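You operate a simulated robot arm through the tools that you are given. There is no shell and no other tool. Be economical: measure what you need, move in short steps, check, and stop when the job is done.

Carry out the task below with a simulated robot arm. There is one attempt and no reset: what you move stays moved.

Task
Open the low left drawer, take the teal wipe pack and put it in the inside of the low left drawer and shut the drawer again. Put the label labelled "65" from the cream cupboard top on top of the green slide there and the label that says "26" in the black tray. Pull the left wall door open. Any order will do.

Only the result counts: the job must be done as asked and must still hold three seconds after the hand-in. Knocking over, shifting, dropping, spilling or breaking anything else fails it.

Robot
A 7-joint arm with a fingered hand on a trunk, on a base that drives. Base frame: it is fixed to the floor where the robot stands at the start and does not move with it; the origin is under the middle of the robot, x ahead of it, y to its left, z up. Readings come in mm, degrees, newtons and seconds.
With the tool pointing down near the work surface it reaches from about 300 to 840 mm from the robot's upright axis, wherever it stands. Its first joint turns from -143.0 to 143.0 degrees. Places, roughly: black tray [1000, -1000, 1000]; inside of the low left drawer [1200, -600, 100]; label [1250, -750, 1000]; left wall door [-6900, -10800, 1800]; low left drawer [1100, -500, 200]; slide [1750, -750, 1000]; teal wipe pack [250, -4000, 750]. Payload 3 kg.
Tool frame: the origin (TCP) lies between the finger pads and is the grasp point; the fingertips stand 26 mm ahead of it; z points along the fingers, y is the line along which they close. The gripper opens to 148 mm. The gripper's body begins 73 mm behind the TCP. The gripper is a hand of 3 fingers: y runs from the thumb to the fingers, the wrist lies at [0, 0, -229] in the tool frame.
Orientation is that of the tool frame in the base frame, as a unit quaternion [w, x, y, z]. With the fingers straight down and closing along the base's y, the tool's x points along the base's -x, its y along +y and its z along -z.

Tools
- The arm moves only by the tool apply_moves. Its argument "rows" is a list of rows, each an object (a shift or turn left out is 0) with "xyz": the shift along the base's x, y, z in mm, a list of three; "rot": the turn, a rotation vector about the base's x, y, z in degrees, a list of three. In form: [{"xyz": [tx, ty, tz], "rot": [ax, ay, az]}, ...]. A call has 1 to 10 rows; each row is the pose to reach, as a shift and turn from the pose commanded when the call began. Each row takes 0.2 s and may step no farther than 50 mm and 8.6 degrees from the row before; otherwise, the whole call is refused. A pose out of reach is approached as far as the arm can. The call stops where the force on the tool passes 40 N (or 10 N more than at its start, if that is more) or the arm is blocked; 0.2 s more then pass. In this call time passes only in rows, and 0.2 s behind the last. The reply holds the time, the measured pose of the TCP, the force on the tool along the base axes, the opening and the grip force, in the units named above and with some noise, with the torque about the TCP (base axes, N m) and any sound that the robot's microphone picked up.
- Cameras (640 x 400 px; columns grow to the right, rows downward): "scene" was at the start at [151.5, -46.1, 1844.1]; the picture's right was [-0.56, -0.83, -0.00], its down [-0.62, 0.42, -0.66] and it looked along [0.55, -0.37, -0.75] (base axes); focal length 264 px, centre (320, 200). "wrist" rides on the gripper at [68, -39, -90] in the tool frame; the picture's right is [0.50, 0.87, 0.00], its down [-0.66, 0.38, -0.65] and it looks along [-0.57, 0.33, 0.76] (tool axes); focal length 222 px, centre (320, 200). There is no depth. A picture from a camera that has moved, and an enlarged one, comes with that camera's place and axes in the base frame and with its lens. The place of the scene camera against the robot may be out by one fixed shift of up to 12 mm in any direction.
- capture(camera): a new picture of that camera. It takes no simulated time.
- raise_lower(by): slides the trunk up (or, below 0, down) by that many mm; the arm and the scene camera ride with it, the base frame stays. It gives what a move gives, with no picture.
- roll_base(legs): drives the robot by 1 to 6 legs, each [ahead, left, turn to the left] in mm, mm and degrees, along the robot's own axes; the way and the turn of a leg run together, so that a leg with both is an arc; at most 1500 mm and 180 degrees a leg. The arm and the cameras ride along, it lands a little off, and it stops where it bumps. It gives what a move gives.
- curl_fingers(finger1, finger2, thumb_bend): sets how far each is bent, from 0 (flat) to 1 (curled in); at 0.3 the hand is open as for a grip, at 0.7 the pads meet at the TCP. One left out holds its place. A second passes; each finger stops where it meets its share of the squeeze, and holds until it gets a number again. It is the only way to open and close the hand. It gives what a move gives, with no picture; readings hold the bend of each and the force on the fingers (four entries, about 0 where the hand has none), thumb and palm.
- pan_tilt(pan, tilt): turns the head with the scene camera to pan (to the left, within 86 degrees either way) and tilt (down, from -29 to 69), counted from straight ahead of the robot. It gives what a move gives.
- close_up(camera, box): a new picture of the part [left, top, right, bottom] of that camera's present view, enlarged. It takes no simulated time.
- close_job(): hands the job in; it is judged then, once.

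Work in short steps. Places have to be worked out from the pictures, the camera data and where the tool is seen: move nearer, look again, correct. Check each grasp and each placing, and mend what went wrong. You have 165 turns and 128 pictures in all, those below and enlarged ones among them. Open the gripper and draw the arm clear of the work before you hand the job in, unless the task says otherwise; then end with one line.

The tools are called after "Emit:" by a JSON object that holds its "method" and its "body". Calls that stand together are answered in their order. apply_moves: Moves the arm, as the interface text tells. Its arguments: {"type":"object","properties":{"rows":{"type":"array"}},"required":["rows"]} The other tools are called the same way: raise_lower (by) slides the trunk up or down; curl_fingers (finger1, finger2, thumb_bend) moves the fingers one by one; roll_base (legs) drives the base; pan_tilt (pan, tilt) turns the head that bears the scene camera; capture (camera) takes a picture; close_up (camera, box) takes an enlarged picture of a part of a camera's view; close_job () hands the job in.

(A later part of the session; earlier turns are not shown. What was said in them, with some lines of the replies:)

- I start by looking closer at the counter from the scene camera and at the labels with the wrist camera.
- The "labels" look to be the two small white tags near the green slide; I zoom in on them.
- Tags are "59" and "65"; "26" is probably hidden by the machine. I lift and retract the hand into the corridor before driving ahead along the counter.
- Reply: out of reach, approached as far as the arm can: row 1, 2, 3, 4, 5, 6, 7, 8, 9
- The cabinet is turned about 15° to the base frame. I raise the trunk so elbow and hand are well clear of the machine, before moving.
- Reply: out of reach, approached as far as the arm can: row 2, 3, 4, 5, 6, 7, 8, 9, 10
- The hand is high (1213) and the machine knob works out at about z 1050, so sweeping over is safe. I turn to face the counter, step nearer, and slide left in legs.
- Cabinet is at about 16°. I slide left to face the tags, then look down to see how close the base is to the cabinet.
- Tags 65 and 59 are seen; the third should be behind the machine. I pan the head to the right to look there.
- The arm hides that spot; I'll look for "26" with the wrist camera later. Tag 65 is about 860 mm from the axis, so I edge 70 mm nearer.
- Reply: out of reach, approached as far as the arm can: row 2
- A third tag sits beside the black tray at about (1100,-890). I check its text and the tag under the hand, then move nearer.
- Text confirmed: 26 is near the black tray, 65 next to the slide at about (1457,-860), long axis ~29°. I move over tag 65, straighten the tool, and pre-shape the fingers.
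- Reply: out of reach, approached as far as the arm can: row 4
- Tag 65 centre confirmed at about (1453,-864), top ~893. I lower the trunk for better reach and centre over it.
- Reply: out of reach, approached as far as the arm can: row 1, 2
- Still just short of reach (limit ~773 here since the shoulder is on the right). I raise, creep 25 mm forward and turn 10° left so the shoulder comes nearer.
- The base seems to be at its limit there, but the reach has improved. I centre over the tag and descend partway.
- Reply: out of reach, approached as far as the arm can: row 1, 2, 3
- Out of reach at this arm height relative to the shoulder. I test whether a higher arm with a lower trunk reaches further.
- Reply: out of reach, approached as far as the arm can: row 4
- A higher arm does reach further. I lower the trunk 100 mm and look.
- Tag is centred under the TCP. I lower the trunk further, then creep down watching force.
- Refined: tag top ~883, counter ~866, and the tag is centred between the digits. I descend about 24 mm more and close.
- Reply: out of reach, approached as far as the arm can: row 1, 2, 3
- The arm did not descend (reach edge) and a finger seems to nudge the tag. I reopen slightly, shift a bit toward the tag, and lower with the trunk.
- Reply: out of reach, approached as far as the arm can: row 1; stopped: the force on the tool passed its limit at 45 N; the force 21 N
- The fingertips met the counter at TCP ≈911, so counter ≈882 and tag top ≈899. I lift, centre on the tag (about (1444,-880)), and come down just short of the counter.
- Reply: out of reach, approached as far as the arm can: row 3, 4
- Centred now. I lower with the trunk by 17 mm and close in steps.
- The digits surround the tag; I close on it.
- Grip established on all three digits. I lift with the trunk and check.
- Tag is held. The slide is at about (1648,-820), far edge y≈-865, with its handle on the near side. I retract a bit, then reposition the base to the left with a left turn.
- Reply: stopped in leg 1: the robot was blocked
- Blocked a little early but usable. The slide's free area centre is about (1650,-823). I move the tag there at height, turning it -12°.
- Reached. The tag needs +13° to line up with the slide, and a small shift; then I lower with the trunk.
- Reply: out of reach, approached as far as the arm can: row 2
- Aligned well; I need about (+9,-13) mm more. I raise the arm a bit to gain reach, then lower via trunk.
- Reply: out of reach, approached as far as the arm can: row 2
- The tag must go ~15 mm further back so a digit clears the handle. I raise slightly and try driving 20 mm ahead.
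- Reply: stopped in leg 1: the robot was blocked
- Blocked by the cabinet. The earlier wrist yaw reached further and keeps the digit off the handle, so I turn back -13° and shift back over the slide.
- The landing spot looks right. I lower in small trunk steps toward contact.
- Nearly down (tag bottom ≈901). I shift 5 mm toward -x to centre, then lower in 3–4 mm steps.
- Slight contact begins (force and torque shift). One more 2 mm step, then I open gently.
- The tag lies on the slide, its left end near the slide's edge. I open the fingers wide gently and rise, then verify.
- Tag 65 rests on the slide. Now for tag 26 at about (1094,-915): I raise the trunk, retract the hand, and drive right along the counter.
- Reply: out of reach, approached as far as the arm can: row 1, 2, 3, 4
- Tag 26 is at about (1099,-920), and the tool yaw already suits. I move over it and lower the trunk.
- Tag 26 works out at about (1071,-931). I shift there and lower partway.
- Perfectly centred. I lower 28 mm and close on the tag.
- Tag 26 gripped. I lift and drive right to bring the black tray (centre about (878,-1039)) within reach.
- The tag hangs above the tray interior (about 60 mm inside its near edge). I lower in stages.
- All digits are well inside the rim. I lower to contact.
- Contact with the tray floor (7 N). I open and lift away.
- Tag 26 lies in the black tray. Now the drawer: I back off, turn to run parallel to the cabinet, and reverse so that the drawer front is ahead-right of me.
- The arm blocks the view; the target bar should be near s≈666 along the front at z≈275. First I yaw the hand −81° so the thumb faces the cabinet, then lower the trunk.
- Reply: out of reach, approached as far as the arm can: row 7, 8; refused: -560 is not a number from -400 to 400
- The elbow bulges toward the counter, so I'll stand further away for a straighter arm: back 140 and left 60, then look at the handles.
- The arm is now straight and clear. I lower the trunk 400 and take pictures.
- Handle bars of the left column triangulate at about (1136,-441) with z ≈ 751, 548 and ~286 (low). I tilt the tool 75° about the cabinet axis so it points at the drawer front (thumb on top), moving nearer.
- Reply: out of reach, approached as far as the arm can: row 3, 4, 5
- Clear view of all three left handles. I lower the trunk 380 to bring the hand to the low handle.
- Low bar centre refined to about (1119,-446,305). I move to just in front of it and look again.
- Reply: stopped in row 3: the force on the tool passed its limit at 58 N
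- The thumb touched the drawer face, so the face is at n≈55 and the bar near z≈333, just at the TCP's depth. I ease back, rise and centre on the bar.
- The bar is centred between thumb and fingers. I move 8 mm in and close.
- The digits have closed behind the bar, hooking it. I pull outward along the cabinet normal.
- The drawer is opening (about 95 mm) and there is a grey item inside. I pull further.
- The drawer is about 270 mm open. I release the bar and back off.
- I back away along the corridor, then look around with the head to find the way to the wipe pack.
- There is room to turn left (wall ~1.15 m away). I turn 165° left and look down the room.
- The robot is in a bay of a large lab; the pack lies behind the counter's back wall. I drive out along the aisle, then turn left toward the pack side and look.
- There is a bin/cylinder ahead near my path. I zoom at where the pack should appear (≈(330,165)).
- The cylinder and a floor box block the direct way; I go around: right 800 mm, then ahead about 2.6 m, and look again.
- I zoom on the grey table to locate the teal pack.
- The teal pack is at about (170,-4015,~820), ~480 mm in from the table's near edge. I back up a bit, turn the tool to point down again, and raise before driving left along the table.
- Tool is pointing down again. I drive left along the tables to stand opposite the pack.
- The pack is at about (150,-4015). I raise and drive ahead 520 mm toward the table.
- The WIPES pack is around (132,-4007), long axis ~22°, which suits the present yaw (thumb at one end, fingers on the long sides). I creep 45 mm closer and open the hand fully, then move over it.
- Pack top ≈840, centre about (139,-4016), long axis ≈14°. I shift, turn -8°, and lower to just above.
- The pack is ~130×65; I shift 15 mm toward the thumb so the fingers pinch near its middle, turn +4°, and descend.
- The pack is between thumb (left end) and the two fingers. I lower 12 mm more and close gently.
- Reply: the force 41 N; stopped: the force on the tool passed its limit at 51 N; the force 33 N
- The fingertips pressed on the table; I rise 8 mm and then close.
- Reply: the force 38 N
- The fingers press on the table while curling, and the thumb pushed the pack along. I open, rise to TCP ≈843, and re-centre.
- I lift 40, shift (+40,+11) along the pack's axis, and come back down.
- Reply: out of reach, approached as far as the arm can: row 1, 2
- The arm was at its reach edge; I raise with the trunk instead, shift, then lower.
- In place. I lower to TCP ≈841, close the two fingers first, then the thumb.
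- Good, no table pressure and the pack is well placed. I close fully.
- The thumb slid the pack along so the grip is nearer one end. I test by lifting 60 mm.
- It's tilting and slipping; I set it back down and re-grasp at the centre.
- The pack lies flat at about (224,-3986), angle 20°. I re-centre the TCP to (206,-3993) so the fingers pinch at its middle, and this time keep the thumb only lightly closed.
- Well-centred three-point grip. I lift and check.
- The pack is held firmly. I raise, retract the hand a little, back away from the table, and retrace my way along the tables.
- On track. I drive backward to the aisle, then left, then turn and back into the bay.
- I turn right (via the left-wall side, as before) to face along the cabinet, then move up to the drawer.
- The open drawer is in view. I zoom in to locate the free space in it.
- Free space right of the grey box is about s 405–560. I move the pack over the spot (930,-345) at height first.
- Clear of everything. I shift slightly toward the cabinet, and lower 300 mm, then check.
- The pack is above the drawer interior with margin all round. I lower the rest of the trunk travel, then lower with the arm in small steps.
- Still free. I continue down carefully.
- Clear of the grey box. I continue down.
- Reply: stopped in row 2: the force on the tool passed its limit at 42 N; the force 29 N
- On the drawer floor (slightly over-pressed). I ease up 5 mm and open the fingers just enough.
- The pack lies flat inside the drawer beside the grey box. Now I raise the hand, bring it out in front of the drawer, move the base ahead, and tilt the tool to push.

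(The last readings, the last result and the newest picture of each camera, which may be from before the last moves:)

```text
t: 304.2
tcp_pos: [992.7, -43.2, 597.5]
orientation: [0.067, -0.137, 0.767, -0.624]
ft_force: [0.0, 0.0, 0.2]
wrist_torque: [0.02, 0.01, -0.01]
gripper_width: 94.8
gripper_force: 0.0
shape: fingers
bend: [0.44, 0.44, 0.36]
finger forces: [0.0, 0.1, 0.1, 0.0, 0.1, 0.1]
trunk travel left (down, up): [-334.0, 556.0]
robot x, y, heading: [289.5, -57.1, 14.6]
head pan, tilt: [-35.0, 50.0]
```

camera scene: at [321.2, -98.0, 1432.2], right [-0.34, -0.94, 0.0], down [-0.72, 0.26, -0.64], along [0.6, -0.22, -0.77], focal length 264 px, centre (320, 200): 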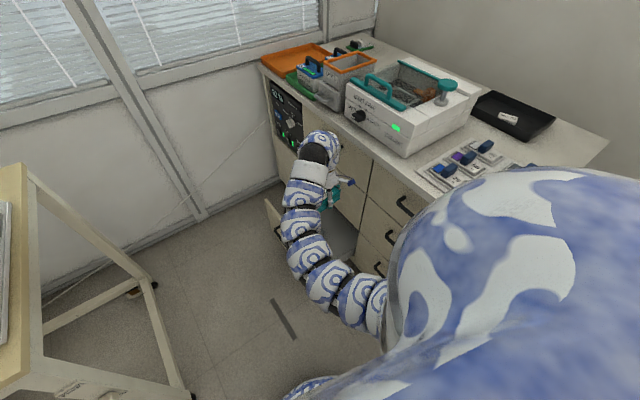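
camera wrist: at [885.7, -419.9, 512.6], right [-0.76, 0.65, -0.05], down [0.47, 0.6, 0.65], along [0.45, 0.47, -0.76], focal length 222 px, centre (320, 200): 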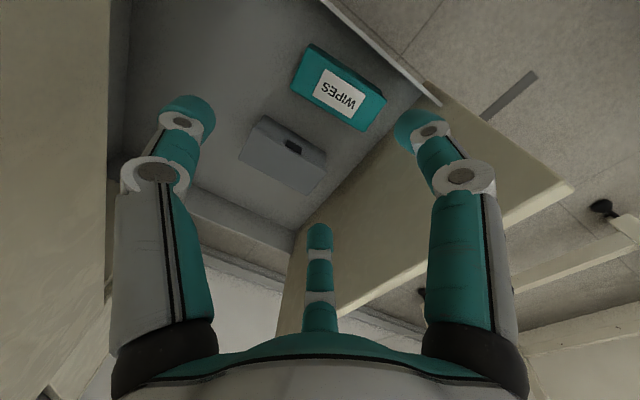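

Tool points at the drawer now. I lower to the bar's height and look.

Emit:
{"method": "raise_lower", "body": {"by": -265}}

Emit:
{"method": "curl_fingers", "body": {"finger1": 0.45, "finger2": 0.45, "thumb_bend": 0.45}}

Emit:
{"method": "capture", "body": {"camera": "wrist"}}

```text
t: 306.9
tcp_pos: [994.4, -45.9, 333.0]
orientation: [0.066, -0.136, 0.766, -0.624]
ft_force: [-0.3, 0.0, 0.0]
wrist_torque: [0.01, -0.01, 0.01]
gripper_width: 94.7
gripper_force: 0.0
shape: fingers
bend: [0.44, 0.44, 0.36]
finger forces: [0.0, 0.0, 0.0, 0.0, 0.0, 0.1]
trunk travel left (down, up): [-69.0, 821.0]
robot x, y, heading: [292.6, -58.1, 14.9]
head pan, tilt: [-35.0, 50.0]
```

```text
t: 307.9
tcp_pos: [993.2, -43.4, 332.7]
orientation: [0.066, -0.136, 0.766, -0.624]
ft_force: [0.2, 0.2, 0.1]
wrist_torque: [0.02, 0.0, 0.0]
gripper_width: 79.3
gripper_force: 0.1
shape: fingers
bend: [0.45, 0.45, 0.45]
finger forces: [0.0, 0.0, 0.0, 0.0, 0.0, 0.0]
trunk travel left (down, up): [-69.0, 821.0]
robot x, y, heading: [295.2, -53.7, 14.9]
head pan, tilt: [-35.0, 50.0]
```

```text
17 pictures are left
camera wrist: at [909.7, 12.5, 394.5], right [-0.59, 0.01, -0.81], down [0.4, 0.87, -0.27], along [0.7, -0.48, -0.52], focal length 222 px, centre (320, 200)
```

wrist: 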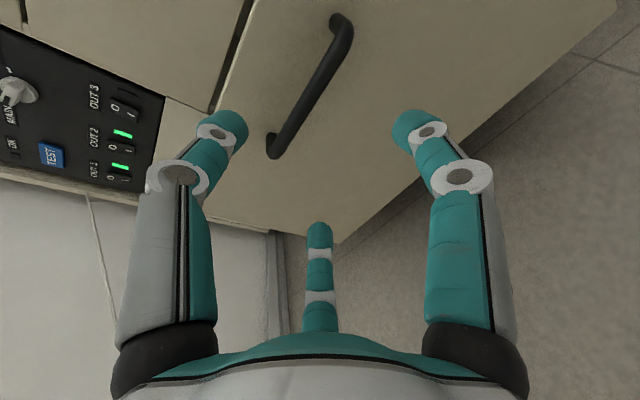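

Well aligned. I push straight in.

Emit:
{"method": "apply_moves", "body": {"rows": [{"xyz": [8, -31, 0]}, {"xyz": [17, -62, 0]}, {"xyz": [25, -93, 0]}, {"xyz": [33, -124, 0]}, {"xyz": [42, -155, 0]}, {"xyz": [50, -186, 0]}, {"xyz": [58, -217, 0]}, {"xyz": [66, -248, 0]}, {"xyz": [75, -279, 0]}, {"xyz": [83, -310, 0]}]}}

Emit:
{"method": "capture", "body": {"camera": "wrist"}}

```text
t: 310.1
tcp_pos: [1078.7, -355.4, 332.5]
orientation: [0.066, -0.136, 0.767, -0.624]
ft_force: [0.1, 0.6, 0.5]
wrist_torque: [-0.06, 0.03, -0.03]
gripper_width: 78.8
gripper_force: 0.1
shape: fingers
bend: [0.45, 0.45, 0.45]
finger forces: [0.1, 0.0, 0.0, 0.0, 0.0, 0.1]
trunk travel left (down, up): [-69.0, 821.0]
robot x, y, heading: [299.2, -57.0, 15.0]
head pan, tilt: [-35.0, 50.0]
```

```text
16 pictures are left
camera wrist: at [994.5, -299.6, 393.5], right [-0.59, 0.01, -0.81], down [0.4, 0.87, -0.27], along [0.7, -0.48, -0.52], focal length 222 px, centre (320, 200)
```

wrist: 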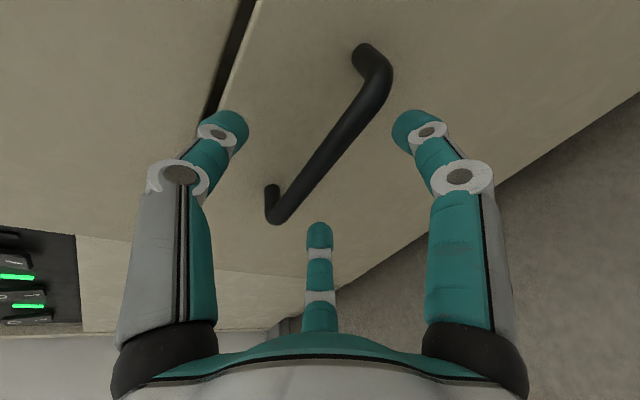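

Nearly closed. I keep pushing until it seats.

Emit:
{"method": "apply_moves", "body": {"rows": [{"xyz": [3, -10, 0]}, {"xyz": [5, -20, 0]}, {"xyz": [8, -29, 0]}, {"xyz": [10, -38, 0]}, {"xyz": [12, -46, 0]}, {"xyz": [14, -54, 0]}]}}

Emit:
{"method": "close_up", "body": {"camera": "scene", "box": [230, 80, 430, 220]}}

```text
t: 311.4
tcp_pos: [1091.3, -395.1, 333.0]
orientation: [0.07, -0.137, 0.767, -0.622]
ft_force: [-2.4, 6.0, -0.3]
wrist_torque: [-0.29, -0.14, -0.03]
gripper_width: 78.6
gripper_force: 3.5
shape: fingers
bend: [0.45, 0.45, 0.45]
finger forces: [0.0, 0.0, 0.0, 0.0, 6.1, 0.0]
trunk travel left (down, up): [-69.0, 821.0]
robot x, y, heading: [290.3, -54.3, 15.0]
head pan, tilt: [-35.0, 50.0]
stopped in row 6: the force on the tool passed its limit at 48 N (the readings are from after the stop); the commanded pose is now the measured one
```

```text
2.86 times, centred on (330, 150) of scene
camera zoom: at [448.6, -63.3, 1137.2], right [-0.34, -0.94, 0.0], down [-0.72, 0.26, -0.64], along [0.6, -0.22, -0.77], focal length 754 px, centre (291, 343)
```

zoom: 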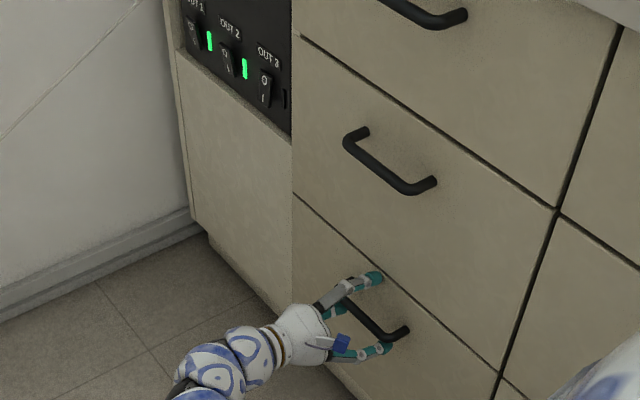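

The drawer is fully shut. I back the hand off, raise, and drive out of the bay into the main lab for the wall door.

Emit:
{"method": "apply_moves", "body": {"rows": [{"xyz": [-8, 30, 0]}, {"xyz": [-16, 60, 0]}, {"xyz": [-26, 100, 0]}]}}

Emit:
{"method": "raise_lower", "body": {"by": 400}}

Emit:
{"method": "roll_base", "body": {"legs": [[-450, 0, 0], [0, 0, 90], [0, 0, 90], [1450, 85, 0], [1370, 0, 0], [0, 0, 90]]}}

```text
t: 312.2
tcp_pos: [1064.1, -295.4, 335.1]
orientation: [0.068, -0.139, 0.767, -0.622]
ft_force: [-0.1, 0.4, 0.6]
wrist_torque: [-0.05, 0.02, 0.07]
gripper_width: 78.9
gripper_force: 0.0
shape: fingers
bend: [0.45, 0.45, 0.45]
finger forces: [0.1, 0.1, 0.1, 0.0, 0.1, 0.1]
trunk travel left (down, up): [-69.0, 821.0]
robot x, y, heading: [290.4, -54.6, 14.7]
head pan, tilt: [-35.0, 50.0]
```

```text
t: 316.0
tcp_pos: [1064.1, -294.6, 732.3]
orientation: [0.068, -0.137, 0.768, -0.622]
ft_force: [-0.3, 0.5, -0.6]
wrist_torque: [0.0, 0.01, 0.04]
gripper_width: 78.8
gripper_force: 0.0
shape: fingers
bend: [0.45, 0.45, 0.45]
finger forces: [0.1, 0.0, 0.0, 0.1, 0.0, 0.0]
trunk travel left (down, up): [-469.0, 421.0]
robot x, y, heading: [293.0, -58.4, 15.0]
head pan, tilt: [-35.0, 50.0]
```

```text
t: 337.8
tcp_pos: [-3342.6, -571.6, 733.3]
orientation: [-0.623, 0.769, 0.13, -0.063]
ft_force: [0.4, -0.1, 0.1]
wrist_torque: [-0.02, -0.03, 0.01]
gripper_width: 78.8
gripper_force: 0.2
shape: fingers
bend: [0.45, 0.45, 0.45]
finger forces: [0.0, 0.0, 0.0, 0.0, 0.1, 0.1]
trunk travel left (down, up): [-469.0, 421.0]
robot x, y, heading: [-2577.0, -830.4, -166.1]
head pan, tilt: [-35.0, 50.0]
stopped in leg 5: the robot was blocked; the commanded pose is now the measured one
```

Blocked; the hand is out to the right side near the glass cabinets. I look before doing anything.

Emit:
{"method": "pan_tilt", "body": {"pan": -40, "tilt": 45}}

Emit:
{"method": "capture", "body": {"camera": "scene"}}

```text
t: 338.5
tcp_pos: [-3342.5, -573.4, 732.6]
orientation: [-0.623, 0.769, 0.131, -0.063]
ft_force: [0.1, -0.3, -0.5]
wrist_torque: [-0.05, 0.0, 0.02]
gripper_width: 78.8
gripper_force: 0.1
shape: fingers
bend: [0.45, 0.45, 0.45]
finger forces: [0.0, 0.0, 0.0, 0.0, 0.0, 0.1]
trunk travel left (down, up): [-469.0, 421.0]
robot x, y, heading: [-2575.3, -827.8, -166.3]
head pan, tilt: [-40.0, 45.0]
```

```text
14 pictures are left
camera scene: at [-2720.8, -812.5, 1544.1], right [0.44, 0.9, 0.0], down [0.63, -0.31, -0.71], along [-0.63, 0.31, -0.71], focal length 264 px, centre (320, 200)
```

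scene: 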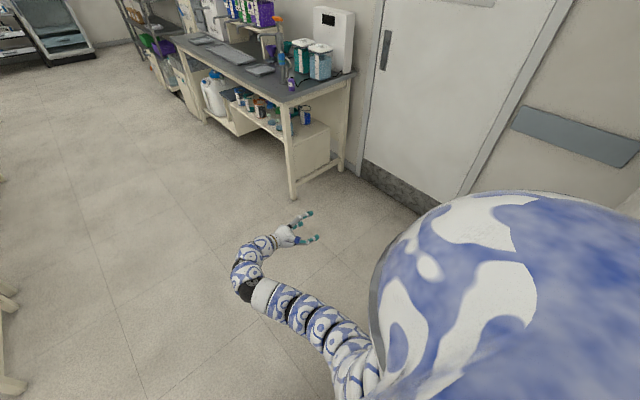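

The hand is free; the base probably touched the canister at my right side. I back off slightly, sidestep left, then continue and turn.

Emit:
{"method": "roll_base", "body": {"legs": [[-40, 0, 0], [0, 200, 0], [300, 0, 0], [0, 0, 60]]}}

Emit:
{"method": "pan_tilt", "body": {"pan": 0, "tilt": 15}}

Emit:
{"method": "capture", "body": {"camera": "scene"}}

```text
t: 344.8
tcp_pos: [-3381.8, -1615.6, 733.1]
orientation: [-0.507, 0.6, 0.498, -0.367]
ft_force: [-0.2, -0.2, -0.7]
wrist_torque: [-0.04, -0.02, 0.06]
gripper_width: 79.0
gripper_force: 0.2
shape: fingers
bend: [0.45, 0.45, 0.45]
finger forces: [0.1, 0.1, 0.0, 0.0, 0.1, 0.0]
trunk travel left (down, up): [-469.0, 421.0]
robot x, y, heading: [-2783.8, -1077.5, -106.1]
head pan, tilt: [-40.0, 45.0]
```

```text
t: 345.9
tcp_pos: [-3382.0, -1616.5, 732.7]
orientation: [-0.507, 0.6, 0.499, -0.367]
ft_force: [-0.2, -0.6, -0.3]
wrist_torque: [-0.03, 0.0, 0.01]
gripper_width: 78.9
gripper_force: 0.0
shape: fingers
bend: [0.45, 0.45, 0.45]
finger forces: [0.0, 0.1, 0.0, 0.1, 0.0, 0.1]
trunk travel left (down, up): [-469.0, 421.0]
robot x, y, heading: [-2779.4, -1080.3, -105.9]
head pan, tilt: [0.0, 15.0]
```

```text
13 pictures are left
camera scene: at [-2822.4, -1245.9, 1590.9], right [-0.96, 0.28, 0.0], down [0.07, 0.25, -0.97], along [-0.27, -0.93, -0.26], focal length 264 px, centre (320, 200)
```

scene: 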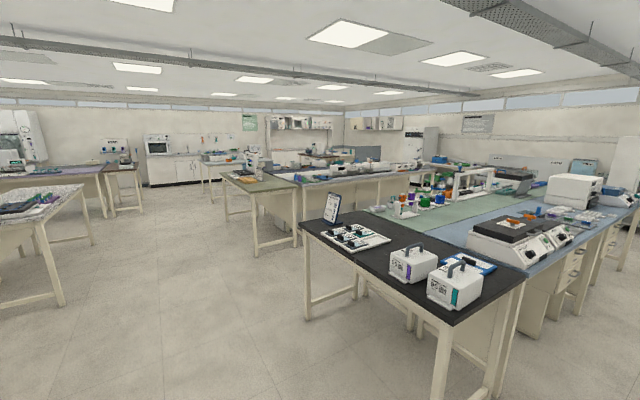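

The target direction falls on the wall cupboards at about (353,124). I zoom there.

Emit:
{"method": "close_up", "body": {"camera": "scene", "box": [190, 95, 446, 255]}}

```text
2.50 times, centred on (318, 175) of scene
camera zoom: at [-2822.4, -1245.9, 1590.9], right [-0.96, 0.28, 0.0], down [0.07, 0.25, -0.97], along [-0.27, -0.93, -0.26], focal length 660 px, centre (325, 262)
```

zoom: 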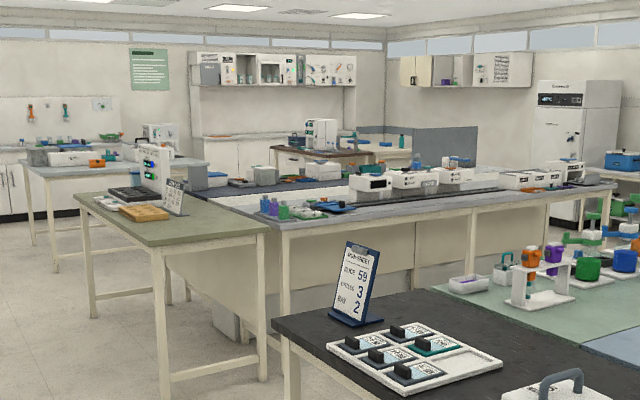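

The leftmost (cream) door of the wall cupboards is the target. I drive down the aisle between the bench rows toward the far wall.

Emit:
{"method": "roll_base", "body": {"legs": [[0, 0, 31], [0, -130, 0], [1350, 0, 0], [1350, 0, 0]]}}

```text
t: 361.3
tcp_pos: [-2506.1, -4474.4, 733.2]
orientation: [-0.396, 0.451, 0.636, -0.486]
ft_force: [0.4, 0.1, 1.0]
wrist_torque: [0.0, 0.01, 0.03]
gripper_width: 78.6
gripper_force: 0.1
shape: fingers
bend: [0.45, 0.45, 0.45]
finger forces: [0.0, 0.2, 0.0, 0.0, 0.1, 0.1]
trunk travel left (down, up): [-469.0, 421.0]
robot x, y, heading: [-2255.0, -3704.3, -76.0]
head pan, tilt: [0.0, 15.0]
```

Emit:
{"method": "roll_base", "body": {"legs": [[0, 0, 1.5], [1300, 0, 0], [1300, 0, 0], [1000, 0, 0]]}}

Emit:
{"method": "pan_tilt", "body": {"pan": -45, "tilt": 15}}

Emit:
{"method": "capture", "body": {"camera": "scene"}}

```text
t: 379.1
tcp_pos: [-1499.5, -7945.6, 733.7]
orientation: [-0.39, 0.443, 0.642, -0.489]
ft_force: [0.7, 0.2, 0.0]
wrist_torque: [-0.02, 0.01, -0.01]
gripper_width: 78.7
gripper_force: 0.1
shape: fingers
bend: [0.45, 0.45, 0.45]
finger forces: [0.1, 0.1, 0.0, 0.0, 0.0, 0.0]
trunk travel left (down, up): [-469.0, 421.0]
robot x, y, heading: [-1263.0, -7169.8, -74.7]
head pan, tilt: [0.0, 15.0]
```

```text
t: 380.2
tcp_pos: [-1499.3, -7945.7, 733.0]
orientation: [-0.39, 0.443, 0.642, -0.49]
ft_force: [-0.5, 0.7, 0.0]
wrist_torque: [0.02, -0.02, 0.03]
gripper_width: 78.8
gripper_force: 0.1
shape: fingers
bend: [0.45, 0.45, 0.45]
finger forces: [0.0, 0.0, 0.0, 0.0, 0.0, 0.0]
trunk travel left (down, up): [-469.0, 421.0]
robot x, y, heading: [-1262.1, -7172.7, -74.7]
head pan, tilt: [-45.0, 15.0]
```

```text
11 pictures are left
camera scene: at [-1285.1, -7334.0, 1591.0], right [-0.87, 0.5, 0.0], down [0.13, 0.22, -0.97], along [-0.48, -0.84, -0.26], focal length 264 px, centre (320, 200)
```

scene: 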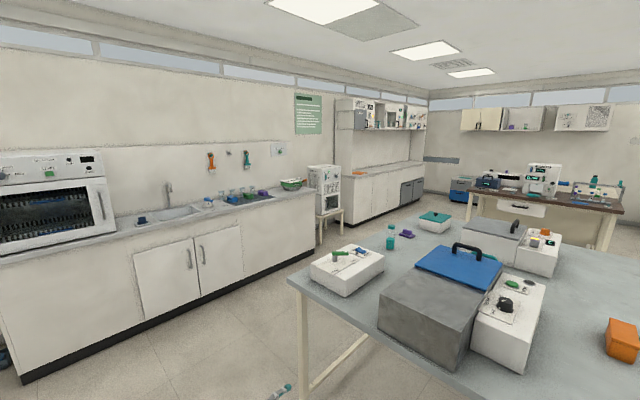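

The target door (left cream wall door) shows at about (470,119). I zoom on it to see its handle and what stands beneath.

Emit:
{"method": "close_up", "body": {"camera": "scene", "box": [420, 90, 548, 210]}}

```text
3.33 times, centred on (484, 150) of scene
camera zoom: at [-1285.1, -7334.0, 1591.0], right [-0.87, 0.5, 0.0], down [0.13, 0.22, -0.97], along [-0.48, -0.84, -0.26], focal length 880 px, centre (-227, 367)
```

zoom: 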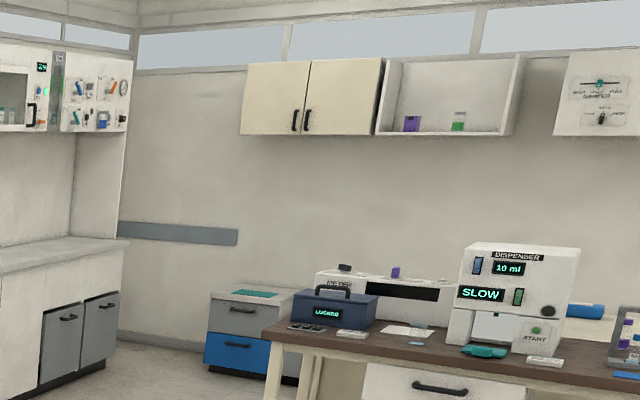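

The left door's handle is a vertical bar at its lower right, about z≈1657, n≈-7720 along a wall facing me. I raise the trunk fully, turn the tool downward, and bring the hand in front.

Emit:
{"method": "raise_lower", "body": {"by": 400}}

Emit:
{"method": "apply_moves", "body": {"rows": [{"xyz": [20, 5, 0], "rot": [1.9, -7, 0]}, {"xyz": [40, 11, 0], "rot": [3.8, -14, 0]}, {"xyz": [60, 16, 0], "rot": [5.7, -21, 0]}, {"xyz": [80, 22, 0], "rot": [7.6, -28, 0]}, {"xyz": [100, 27, 0], "rot": [9.6, -35, 0]}, {"xyz": [120, 33, 0], "rot": [11.5, -42, 0]}, {"xyz": [140, 38, 0], "rot": [13.4, -49, 0]}, {"xyz": [160, 44, 0], "rot": [15.3, -56, 0]}, {"xyz": [180, 49, 0], "rot": [17.2, -63, 0]}, {"xyz": [200, 55, 0], "rot": [19.1, -70, 0]}]}}

Emit:
{"method": "apply_moves", "body": {"rows": [{"xyz": [5, -10, 20], "rot": [-7.5, -2, 0]}, {"xyz": [10, -20, 40], "rot": [-15, -4.1, 0]}, {"xyz": [15, -30, 60], "rot": [-22.5, -6.1, 0]}, {"xyz": [20, -40, 80], "rot": [-30, -8.2, 0]}, {"xyz": [25, -50, 100], "rot": [-37.5, -10.2, 0]}, {"xyz": [30, -50, 120], "rot": [-45, -12.3, 0]}, {"xyz": [30, -50, 140], "rot": [-52.5, -14.3, 0]}, {"xyz": [30, -50, 160], "rot": [-60, -16.4, 0]}, {"xyz": [30, -50, 180], "rot": [-67.5, -18.4, 0]}, {"xyz": [30, -50, 200], "rot": [-75, -20.5, 0]}]}}

```text
t: 384.1
tcp_pos: [-1501.2, -7947.2, 1132.2]
orientation: [-0.39, 0.443, 0.642, -0.49]
ft_force: [1.2, -0.3, 0.7]
wrist_torque: [0.03, 0.0, -0.03]
gripper_width: 78.6
gripper_force: 0.0
shape: fingers
bend: [0.45, 0.45, 0.45]
finger forces: [0.1, 0.1, 0.0, 0.0, 0.1, 0.1]
trunk travel left (down, up): [-869.0, 21.0]
robot x, y, heading: [-1267.1, -7173.8, -75.0]
head pan, tilt: [-45.0, 15.0]
```

```text
t: 386.3
tcp_pos: [-1300.3, -7891.3, 1134.1]
orientation: [-0.017, 0.576, 0.816, -0.041]
ft_force: [0.5, -0.3, 0.1]
wrist_torque: [0.0, 0.03, -0.01]
gripper_width: 78.9
gripper_force: 0.1
shape: fingers
bend: [0.45, 0.45, 0.45]
finger forces: [0.0, 0.1, 0.0, 0.0, 0.0, 0.0]
trunk travel left (down, up): [-869.0, 21.0]
robot x, y, heading: [-1269.5, -7172.9, -74.7]
head pan, tilt: [-45.0, 15.0]
```

```text
t: 388.5
tcp_pos: [-1262.5, -7937.4, 1312.1]
orientation: [0.505, 0.515, 0.58, -0.378]
ft_force: [1.8, 0.6, 1.3]
wrist_torque: [0.08, 0.1, -0.13]
gripper_width: 78.5
gripper_force: 0.0
shape: fingers
bend: [0.45, 0.45, 0.45]
finger forces: [0.0, 0.0, 0.0, 0.0, 0.1, 0.1]
out of reach, approached as far as the arm can: row 7, 8, 9, 10
trunk travel left (down, up): [-869.0, 21.0]
robot x, y, heading: [-1262.0, -7172.8, -74.9]
head pan, tilt: [-45.0, 15.0]
```

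The tool now points forward. I test the height reach: pull the hand closer and up.

Emit:
{"method": "apply_moves", "body": {"rows": [{"xyz": [-6, 22, 38]}, {"xyz": [-12, 44, 76]}, {"xyz": [-18, 66, 114]}, {"xyz": [-24, 88, 152]}, {"xyz": [-30, 110, 190]}, {"xyz": [-36, 132, 228]}, {"xyz": [-42, 154, 266]}, {"xyz": [-48, 176, 304]}, {"xyz": [-48, 176, 340]}]}}

```text
t: 390.5
tcp_pos: [-1240.3, -8008.9, 1496.3]
orientation: [0.47, 0.467, 0.612, -0.432]
ft_force: [-0.1, -0.7, -0.2]
wrist_torque: [-0.01, -0.02, 0.02]
gripper_width: 78.6
gripper_force: 0.0
shape: fingers
bend: [0.45, 0.45, 0.45]
finger forces: [0.0, 0.1, 0.0, 0.0, 0.0, 0.1]
out of reach, approached as far as the arm can: row 1, 2, 3, 4, 5, 6, 7, 8, 9
trunk travel left (down, up): [-869.0, 21.0]
robot x, y, heading: [-1266.5, -7172.0, -74.7]
head pan, tilt: [-45.0, 15.0]
```

It reached z≈1496 while extending. I use the last trunk travel and try higher with the tool pitched a bit upward.

Emit:
{"method": "raise_lower", "body": {"by": 21}}

Emit:
{"method": "apply_moves", "body": {"rows": [{"xyz": [0, 0, 30], "rot": [-7, -1.9, 0]}, {"xyz": [0, 0, 60], "rot": [-14, -3.8, 0]}, {"xyz": [0, 0, 90], "rot": [-21, -5.7, 0]}, {"xyz": [0, 0, 120], "rot": [-28, -7.6, 0]}, {"xyz": [0, 0, 150], "rot": [-30, -8, 0]}, {"xyz": [0, 0, 180], "rot": [-30, -8, 0]}]}}

```text
t: 391.1
tcp_pos: [-1241.5, -8008.9, 1514.2]
orientation: [0.471, 0.466, 0.613, -0.431]
ft_force: [-0.8, -0.1, -0.3]
wrist_torque: [-0.02, -0.01, 0.01]
gripper_width: 78.5
gripper_force: 0.0
shape: fingers
bend: [0.45, 0.45, 0.45]
finger forces: [0.1, 0.1, 0.1, 0.1, 0.0, 0.0]
trunk travel left (down, up): [-890.0, 0.0]
robot x, y, heading: [-1268.4, -7171.1, -74.8]
head pan, tilt: [-45.0, 15.0]
```

```text
t: 392.5
tcp_pos: [-1242.0, -8010.8, 1696.8]
orientation: [0.617, 0.356, 0.446, -0.542]
ft_force: [-0.4, 0.4, 0.1]
wrist_torque: [-0.03, -0.01, 0.02]
gripper_width: 78.6
gripper_force: 0.0
shape: fingers
bend: [0.45, 0.45, 0.45]
finger forces: [0.0, 0.0, 0.0, 0.0, 0.1, 0.1]
trunk travel left (down, up): [-890.0, 0.0]
robot x, y, heading: [-1265.9, -7174.6, -74.9]
head pan, tilt: [-45.0, 15.0]
```

Height is reachable with the tool tilted 20° up. I now drive: ahead, turn right, sidestep into the wall-counter aisle, and go toward the cupboards.

Emit:
{"method": "roll_base", "body": {"legs": [[1150, 0, 0], [0, 0, -90], [0, 680, 0], [1500, 0, 0]]}}

```text
t: 412.8
tcp_pos: [-3143.7, -9259.8, 1696.4]
orientation: [-0.029, -0.57, -0.047, 0.82]
ft_force: [0.9, -0.6, 0.7]
wrist_torque: [0.02, 0.01, 0.0]
gripper_width: 78.7
gripper_force: 0.1
shape: fingers
bend: [0.45, 0.45, 0.45]
finger forces: [0.0, 0.0, 0.0, 0.0, 0.1, 0.1]
trunk travel left (down, up): [-890.0, 0.0]
robot x, y, heading: [-2303.9, -9280.2, -168.0]
head pan, tilt: [-45.0, 15.0]
```

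Emit:
{"method": "roll_base", "body": {"legs": [[0, 0, 3], [1500, 50, 0], [1450, 50, 0]]}}

Emit:
{"method": "pan_tilt", "body": {"pan": 0, "tilt": 5}}

Emit:
{"method": "capture", "body": {"camera": "scene"}}

```text
refused: leg 2 is longer than a leg can be; nothing moved
```

```text
t: 413.9
tcp_pos: [-3142.9, -9258.7, 1696.2]
orientation: [-0.03, -0.57, -0.048, 0.82]
ft_force: [-0.2, 0.0, 0.1]
wrist_torque: [0.04, 0.03, -0.03]
gripper_width: 78.6
gripper_force: 0.1
shape: fingers
bend: [0.45, 0.45, 0.45]
finger forces: [0.1, 0.1, 0.0, 0.0, 0.1, 0.0]
trunk travel left (down, up): [-890.0, 0.0]
robot x, y, heading: [-2304.0, -9280.0, -168.1]
head pan, tilt: [0.0, 5.0]
```

```text
9 pictures are left
camera scene: at [-2466.9, -9319.7, 2027.8], right [-0.21, 0.98, 0.0], down [0.09, 0.02, -1.0], along [-0.97, -0.21, -0.09], focal length 264 px, centre (320, 200)
```

scene: 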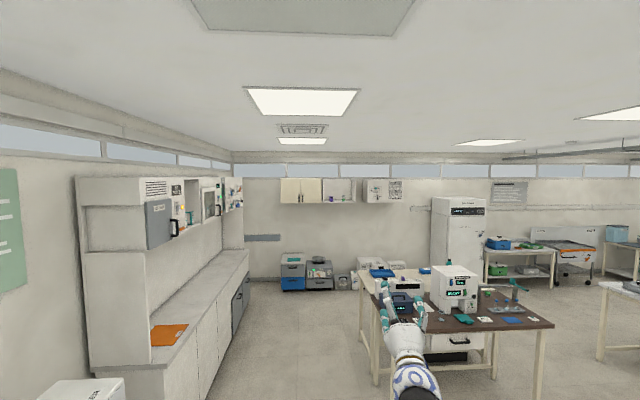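

Path is clear and both cream doors are visible ahead. I continue.

Emit:
{"method": "roll_base", "body": {"legs": [[0, 0, 3], [1450, 45, 0], [1400, 45, 0]]}}

Emit:
{"method": "close_up", "body": {"camera": "scene", "box": [200, 60, 440, 210]}}

```text
t: 427.9
tcp_pos: [-5829.4, -10078.4, 1696.9]
orientation: [-0.041, -0.568, -0.055, 0.82]
ft_force: [0.4, -0.4, 0.3]
wrist_torque: [-0.01, -0.02, 0.01]
gripper_width: 78.8
gripper_force: 0.1
shape: fingers
bend: [0.45, 0.45, 0.45]
finger forces: [0.0, 0.0, 0.1, 0.0, 0.0, 0.0]
trunk travel left (down, up): [-890.0, 0.0]
robot x, y, heading: [-4993.2, -10080.6, -166.4]
head pan, tilt: [0.0, 5.0]
```

```text
2.67 times, centred on (320, 135) of scene
camera zoom: at [-5152.5, -10121.1, 2027.7], right [-0.23, 0.97, 0.0], down [0.09, 0.02, -1.0], along [-0.97, -0.23, -0.09], focal length 704 px, centre (320, 373)
```

zoom: 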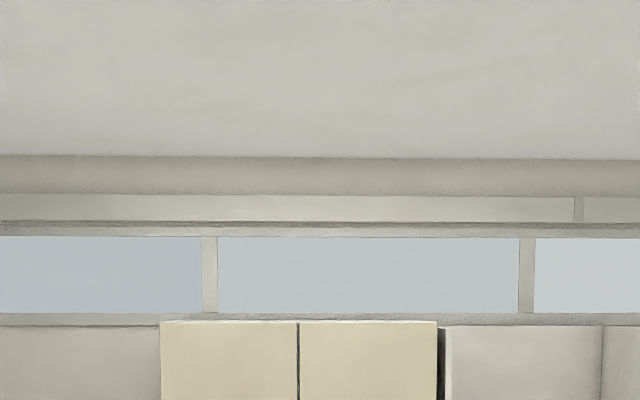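

Left door spans n≈-8056 to -7690, with the handle near n≈-7740. I sidestep left and move ahead so that the hand comes in front of the handle, then look with the wrist camera.

Emit:
{"method": "roll_base", "body": {"legs": [[0, 0, 1.4], [880, 265, 0]]}}

Emit:
{"method": "capture", "body": {"camera": "wrist"}}

```text
t: 433.1
tcp_pos: [-6619.4, -10608.5, 1695.5]
orientation: [-0.058, -0.568, -0.067, 0.819]
ft_force: [0.3, 0.0, 0.3]
wrist_torque: [0.01, 0.04, 0.02]
gripper_width: 78.8
gripper_force: 0.0
shape: fingers
bend: [0.45, 0.45, 0.45]
finger forces: [0.0, 0.1, 0.0, 0.0, 0.0, 0.1]
trunk travel left (down, up): [-890.0, 0.0]
robot x, y, heading: [-5779.3, -10574.3, -164.2]
head pan, tilt: [0.0, 5.0]
```

```text
7 pictures are left
camera wrist: at [-6566.5, -10557.0, 1603.3], right [-0.03, -0.86, -0.51], down [0.9, -0.25, 0.37], along [-0.44, -0.44, 0.78], focal length 222 px, centre (320, 200)
```

wrist: 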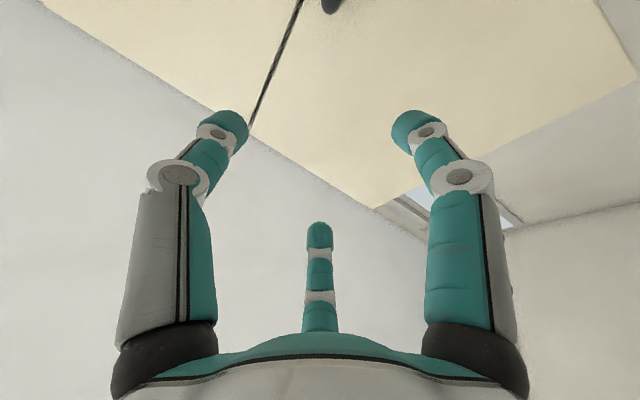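

The handle's upper end is seen near the gap: bar at about n≈-7726, z≈1590–1723, s≈-9750. I align laterally and in height, then creep ahead 150 mm and look.

Emit:
{"method": "apply_moves", "body": {"rows": [{"xyz": [-5, 18, -15]}, {"xyz": [-10, 36, -33]}, {"xyz": [-14, 53, -50]}]}}

Emit:
{"method": "roll_base", "body": {"legs": [[150, 0, 0]]}}

Emit:
{"method": "capture", "body": {"camera": "wrist"}}

```text
t: 433.9
tcp_pos: [-6632.5, -10555.3, 1645.6]
orientation: [-0.057, -0.567, -0.066, 0.819]
ft_force: [-0.5, 0.2, 0.1]
wrist_torque: [0.02, -0.01, -0.02]
gripper_width: 78.7
gripper_force: 0.0
shape: fingers
bend: [0.45, 0.45, 0.45]
finger forces: [0.1, 0.1, 0.0, 0.0, 0.0, 0.0]
trunk travel left (down, up): [-890.0, 0.0]
robot x, y, heading: [-5778.7, -10571.7, -164.0]
head pan, tilt: [0.0, 5.0]
```

```text
t: 435.3
tcp_pos: [-6776.9, -10593.0, 1644.9]
orientation: [-0.055, -0.568, -0.065, 0.819]
ft_force: [-1.2, 0.1, -0.4]
wrist_torque: [0.01, 0.05, 0.01]
gripper_width: 78.8
gripper_force: 0.1
shape: fingers
bend: [0.45, 0.45, 0.45]
finger forces: [0.0, 0.0, 0.0, 0.0, 0.1, 0.0]
trunk travel left (down, up): [-890.0, 0.0]
robot x, y, heading: [-5926.7, -10613.8, -164.2]
head pan, tilt: [0.0, 5.0]
```

```text
6 pictures are left
camera wrist: at [-6723.8, -10541.0, 1551.7], right [-0.03, -0.86, -0.51], down [0.89, -0.25, 0.37], along [-0.45, -0.44, 0.78], focal length 222 px, centre (320, 200)
```

wrist: 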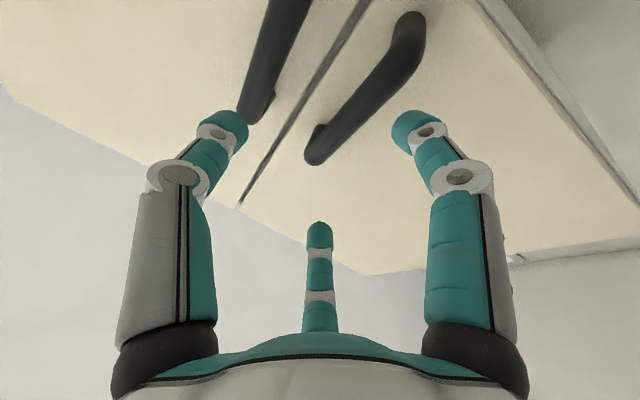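

The bar is centred: s≈-9708, n≈-7725, z 1585–1709; I need ~90 mm more. I curl the thumb slightly to pass between the two handles and advance.

Emit:
{"method": "curl_fingers", "body": {"finger1": 0.45, "finger2": 0.45, "thumb_bend": 0.52}}

Emit:
{"method": "roll_base", "body": {"legs": [[88, 0, 0]]}}

Emit:
{"method": "capture", "body": {"camera": "wrist"}}

```text
t: 436.3
tcp_pos: [-6775.0, -10591.9, 1645.6]
orientation: [-0.057, -0.568, -0.066, 0.819]
ft_force: [-0.3, 0.3, -0.4]
wrist_torque: [0.02, -0.01, 0.0]
gripper_width: 67.9
gripper_force: 0.0
shape: fingers
bend: [0.45, 0.45, 0.52]
finger forces: [0.0, 0.0, 0.0, 0.1, 0.1, 0.0]
trunk travel left (down, up): [-890.0, 0.0]
robot x, y, heading: [-5922.8, -10612.1, -164.2]
head pan, tilt: [0.0, 5.0]
```

```text
t: 437.4
tcp_pos: [-6859.2, -10617.4, 1647.8]
orientation: [-0.055, -0.567, -0.065, 0.819]
ft_force: [14.0, -0.5, -2.7]
wrist_torque: [0.09, -0.23, 0.1]
gripper_width: 43.5
gripper_force: 7.3
shape: fingers
bend: [0.78, 0.45, 0.53]
finger forces: [12.7, 0.0, 0.0, 0.0, 1.6, 0.1]
trunk travel left (down, up): [-890.0, 0.0]
robot x, y, heading: [-6011.9, -10637.7, -164.3]
head pan, tilt: [0.0, 5.0]
```

```text
5 pictures are left
camera wrist: at [-6806.5, -10565.7, 1553.9], right [-0.03, -0.86, -0.51], down [0.9, -0.25, 0.37], along [-0.44, -0.44, 0.78], focal length 222 px, centre (320, 200)
```

wrist: 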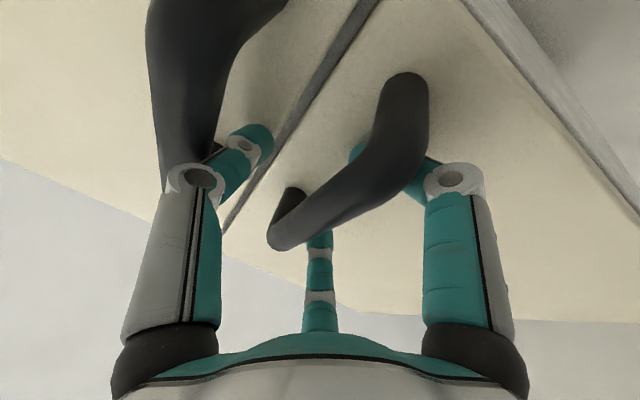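

The digits surround the left handle, thumb between the two handles. I close the hand around the bar.

Emit:
{"method": "curl_fingers", "body": {"finger1": 0.78, "finger2": 0.75, "thumb_bend": 0.75}}

Emit:
{"method": "capture", "body": {"camera": "wrist"}}

```text
t: 438.4
tcp_pos: [-6861.4, -10617.9, 1645.9]
orientation: [-0.056, -0.567, -0.066, 0.819]
ft_force: [0.1, -2.2, 0.0]
wrist_torque: [-0.01, 0.02, -0.02]
gripper_width: 0.1
gripper_force: 0.8
shape: fingers
bend: [0.79, 0.67, 0.71]
finger forces: [1.6, 0.7, 0.0, 0.0, 0.1, 0.0]
trunk travel left (down, up): [-890.0, 0.0]
robot x, y, heading: [-6011.6, -10640.0, -164.4]
head pan, tilt: [0.0, 5.0]
```

```text
4 pictures are left
camera wrist: at [-6808.4, -10566.1, 1552.8], right [-0.03, -0.86, -0.51], down [0.89, -0.25, 0.37], along [-0.45, -0.44, 0.78], focal length 222 px, centre (320, 200)
```

wrist: 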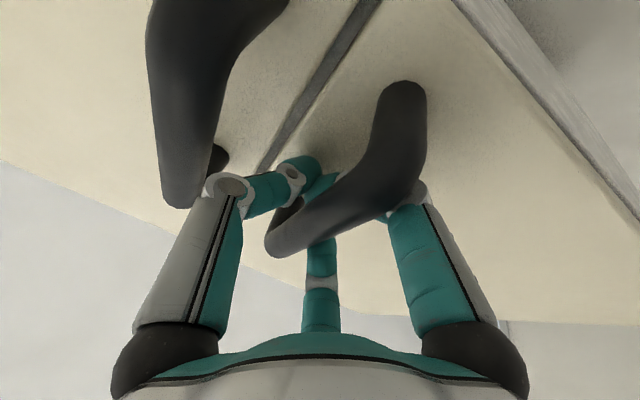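

The digits close behind the left handle. I pull by driving back along the door's arc (hinge on the left), first about 20°.

Emit:
{"method": "roll_base", "body": {"legs": [[-57, 13, 0], [-54, 22, 0]]}}

```text
t: 439.9
tcp_pos: [-6744.7, -10625.6, 1645.6]
orientation: [-0.056, -0.567, -0.067, 0.819]
ft_force: [-5.3, -18.1, -4.5]
wrist_torque: [-0.41, 0.15, -0.3]
gripper_width: 0.3
gripper_force: 9.2
shape: fingers
bend: [0.8, 0.71, 0.72]
finger forces: [15.0, 3.6, 0.0, 0.0, 0.0, 0.0]
trunk travel left (down, up): [-890.0, 0.0]
robot x, y, heading: [-5893.7, -10643.0, -164.2]
head pan, tilt: [0.0, 5.0]
```

Opening well (~20°); side force suggests a bit more leftward motion. I continue.

Emit:
{"method": "roll_base", "body": {"legs": [[-48, 40, -3], [-42, 48, -3]]}}

```text
t: 440.7
tcp_pos: [-6724.1, -10630.4, 1648.9]
orientation: [-0.057, -0.566, -0.067, 0.82]
ft_force: [-5.8, -17.6, 0.0]
wrist_torque: [-0.4, 0.17, -0.26]
gripper_width: 0.0
gripper_force: 9.5
shape: fingers
bend: [0.79, 0.65, 0.73]
finger forces: [16.2, 2.6, 0.0, 0.0, 0.0, 0.1]
trunk travel left (down, up): [-890.0, 0.0]
robot x, y, heading: [-5876.2, -10652.2, -164.9]
head pan, tilt: [0.0, 5.0]
stopped in leg 1: the force on the tool passed its limit at 45 N (the readings are from after the stop); the commanded pose is now the measured one
```

I relieve the side load with a small leftward arm move and read the force.

Emit:
{"method": "apply_moves", "body": {"rows": [{"xyz": [2, -8, 0]}, {"xyz": [4, -16, 0]}]}}

Emit:
{"method": "capture", "body": {"camera": "wrist"}}

```text
t: 441.3
tcp_pos: [-6723.4, -10638.8, 1648.4]
orientation: [-0.055, -0.565, -0.064, 0.821]
ft_force: [-0.7, -0.1, 0.5]
wrist_torque: [0.03, -0.01, 0.02]
gripper_width: 0.0
gripper_force: 0.1
shape: fingers
bend: [0.78, 0.66, 0.72]
finger forces: [0.0, 0.0, 0.0, 0.0, 0.0, 0.0]
trunk travel left (down, up): [-890.0, 0.0]
robot x, y, heading: [-5877.4, -10653.1, -165.2]
head pan, tilt: [0.0, 5.0]
```

```text
3 pictures are left
camera wrist: at [-6670.9, -10586.9, 1555.4], right [-0.04, -0.86, -0.5], down [0.9, -0.25, 0.37], along [-0.44, -0.44, 0.78], focal length 222 px, centre (320, 200)
```

wrist: 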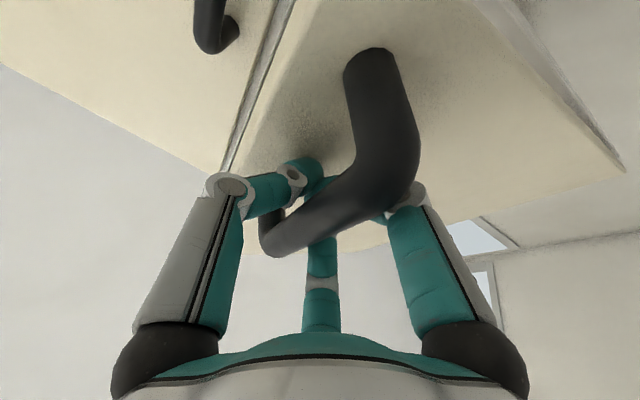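

No load now and the door is ~25° open and still hooked. I continue the arc in small legs.

Emit:
{"method": "roll_base", "body": {"legs": [[-25, 20, 0], [-25, 20, 0], [-20, 22, 0]]}}

```text
t: 443.0
tcp_pos: [-6637.0, -10683.6, 1650.5]
orientation: [-0.056, -0.565, -0.065, 0.821]
ft_force: [0.2, -0.6, -0.4]
wrist_torque: [-0.02, -0.06, -0.08]
gripper_width: 0.0
gripper_force: 0.1
shape: fingers
bend: [0.79, 0.71, 0.72]
finger forces: [0.0, 0.0, 0.0, 0.0, 0.1, 0.0]
trunk travel left (down, up): [-890.0, 0.0]
robot x, y, heading: [-5792.8, -10692.9, -165.1]
head pan, tilt: [0.0, 5.0]
```

Smooth, about 42° open. I continue toward 60°.

Emit:
{"method": "roll_base", "body": {"legs": [[-24, 24, 0], [-22, 28, 0], [-18, 30, 0]]}}

```text
t: 445.1
tcp_pos: [-6559.7, -10750.0, 1648.1]
orientation: [-0.059, -0.566, -0.066, 0.82]
ft_force: [-18.2, -12.0, -0.4]
wrist_torque: [-0.28, 0.29, -0.2]
gripper_width: 0.0
gripper_force: 18.3
shape: fingers
bend: [0.77, 0.65, 0.72]
finger forces: [36.6, 0.0, 0.0, 0.0, 0.0, 0.1]
trunk travel left (down, up): [-890.0, 0.0]
robot x, y, heading: [-5708.6, -10755.5, -165.0]
head pan, tilt: [0.0, 5.0]
stopped in leg 3: the force on the tool passed its limit at 44 N (the readings are from after the stop); the commanded pose is now the measured one
```

About 59° open. The arc is now mostly leftward; I relieve and continue left.

Emit:
{"method": "roll_base", "body": {"legs": [[10, 15, 0], [-2, 25, 0], [-4, 25, 0]]}}

```text
t: 446.8
tcp_pos: [-6550.0, -10796.2, 1650.0]
orientation: [-0.057, -0.565, -0.064, 0.821]
ft_force: [0.2, -0.1, -0.5]
wrist_torque: [-0.03, 0.0, -0.02]
gripper_width: 0.1
gripper_force: 0.0
shape: fingers
bend: [0.77, 0.71, 0.72]
finger forces: [0.0, 0.0, 0.0, 0.0, 0.0, 0.2]
trunk travel left (down, up): [-890.0, 0.0]
robot x, y, heading: [-5702.0, -10803.1, -164.9]
head pan, tilt: [0.0, 5.0]
stopped in leg 3: the robot was blocked; the commanded pose is now the measured one
```

Base is blocked on the left; the door is ~68° open. I push on a bit further with the arm.

Emit:
{"method": "apply_moves", "body": {"rows": [{"xyz": [4, -15, 0]}, {"xyz": [7, -30, 0]}, {"xyz": [10, -45, 0]}, {"xyz": [12, -60, 0]}]}}

Emit:
{"method": "capture", "body": {"camera": "wrist"}}

```text
t: 447.8
tcp_pos: [-6538.4, -10856.9, 1650.1]
orientation: [-0.057, -0.564, -0.065, 0.821]
ft_force: [-0.2, -0.7, 0.4]
wrist_torque: [-0.06, 0.02, -0.04]
gripper_width: 0.1
gripper_force: 0.0
shape: fingers
bend: [0.77, 0.71, 0.72]
finger forces: [0.0, 0.1, 0.1, 0.0, 0.1, 0.1]
trunk travel left (down, up): [-890.0, 0.0]
robot x, y, heading: [-5701.1, -10811.3, -165.0]
head pan, tilt: [0.0, 5.0]
```

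```text
2 pictures are left
camera wrist: at [-6486.3, -10804.8, 1556.7], right [-0.03, -0.86, -0.5], down [0.9, -0.25, 0.36], along [-0.44, -0.44, 0.78], focal length 222 px, centre (320, 200)
```

wrist: 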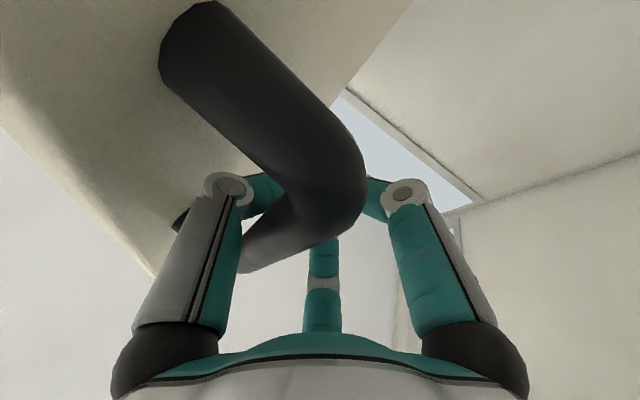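

The door is about 80° open. I release: fingers open wide on the free side, thumb only a little (it sits between bar and door), then back straight out.

Emit:
{"method": "curl_fingers", "body": {"finger1": 0.35, "finger2": 0.35, "thumb_bend": 0.58}}

Emit:
{"method": "roll_base", "body": {"legs": [[-40, 0, 0]]}}

```text
t: 448.8
tcp_pos: [-6538.7, -10855.4, 1649.7]
orientation: [-0.057, -0.565, -0.065, 0.821]
ft_force: [0.0, -0.1, 0.5]
wrist_torque: [-0.01, -0.02, 0.03]
gripper_width: 77.4
gripper_force: 0.1
shape: fingers
bend: [0.35, 0.35, 0.57]
finger forces: [0.0, 0.0, 0.0, 0.1, 0.1, 0.0]
trunk travel left (down, up): [-890.0, 0.0]
robot x, y, heading: [-5701.9, -10808.2, -165.1]
head pan, tilt: [0.0, 5.0]
```

```text
t: 449.7
tcp_pos: [-6495.7, -10844.4, 1651.7]
orientation: [-0.057, -0.564, -0.064, 0.822]
ft_force: [0.6, 0.0, -0.5]
wrist_torque: [0.02, -0.07, -0.02]
gripper_width: 77.4
gripper_force: 0.0
shape: fingers
bend: [0.35, 0.35, 0.57]
finger forces: [0.1, 0.0, 0.0, 0.0, 0.1, 0.0]
trunk travel left (down, up): [-890.0, 0.0]
robot x, y, heading: [-5664.3, -10795.7, -165.2]
head pan, tilt: [0.0, 5.0]
```

No contact force. I back away further and check the door with the scene camera.

Emit:
{"method": "roll_base", "body": {"legs": [[-250, 0, 0]]}}

Emit:
{"method": "pan_tilt", "body": {"pan": 0, "tilt": 12}}

Emit:
{"method": "capture", "body": {"camera": "scene"}}

```text
t: 451.6
tcp_pos: [-6272.4, -10781.4, 1650.0]
orientation: [-0.057, -0.564, -0.065, 0.821]
ft_force: [-0.4, 0.0, -0.6]
wrist_torque: [0.02, 0.02, 0.02]
gripper_width: 77.3
gripper_force: 0.1
shape: fingers
bend: [0.35, 0.35, 0.57]
finger forces: [0.0, 0.1, 0.0, 0.1, 0.0, 0.0]
trunk travel left (down, up): [-890.0, 0.0]
robot x, y, heading: [-5435.2, -10734.1, -165.1]
head pan, tilt: [0.0, 5.0]
stopped in leg 1: the robot was blocked; the commanded pose is now the measured one
```

```text
t: 452.3
tcp_pos: [-6271.9, -10781.7, 1650.5]
orientation: [-0.057, -0.564, -0.065, 0.821]
ft_force: [-0.2, -0.8, 0.0]
wrist_torque: [0.0, 0.02, -0.02]
gripper_width: 77.4
gripper_force: 0.2
shape: fingers
bend: [0.35, 0.35, 0.57]
finger forces: [0.0, 0.1, 0.0, 0.0, 0.0, 0.1]
trunk travel left (down, up): [-890.0, 0.0]
robot x, y, heading: [-5434.9, -10734.0, -165.1]
head pan, tilt: [0.0, 12.0]
```

```text
1 pictures are left
camera scene: at [-5598.2, -10778.9, 2016.5], right [-0.26, 0.97, 0.0], down [0.2, 0.05, -0.98], along [-0.94, -0.25, -0.21], focal length 264 px, centre (320, 200)
```

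scene: 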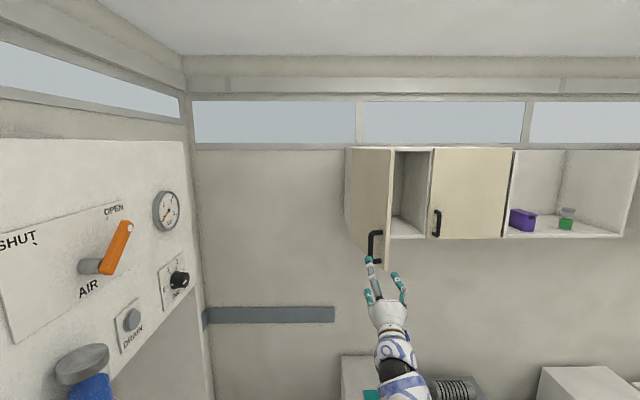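

The left wall door stands wide open and the hand is clear. I open the hand fully and hand in the job.

Emit:
{"method": "curl_fingers", "body": {"finger1": 0.3, "finger2": 0.3, "thumb_bend": 0.3}}

Emit:
{"method": "close_job", "body": {}}

```text
t: 453.3
tcp_pos: [-6272.3, -10781.6, 1650.4]
orientation: [-0.057, -0.564, -0.065, 0.821]
ft_force: [-0.7, -0.3, -0.4]
wrist_torque: [0.0, -0.01, -0.03]
gripper_width: 126.8
gripper_force: 0.0
shape: fingers
bend: [0.3, 0.3, 0.3]
finger forces: [0.0, 0.1, 0.0, 0.0, 0.0, 0.0]
trunk travel left (down, up): [-890.0, 0.0]
robot x, y, heading: [-5438.4, -10728.9, -165.1]
head pan, tilt: [0.0, 12.0]
```

```text
The job is handed in.
```

I did every part of the task and handed it in: label 65 is on the green slide, label 26 is in the black tray, the teal wipe pack is inside the shut low left drawer, and the left wall door is open at about 80°. While driving, the base was stopped by contact a few times. One of those may have touched a canister in the aisle; it was out of view, so I could not confirm that it did not move.
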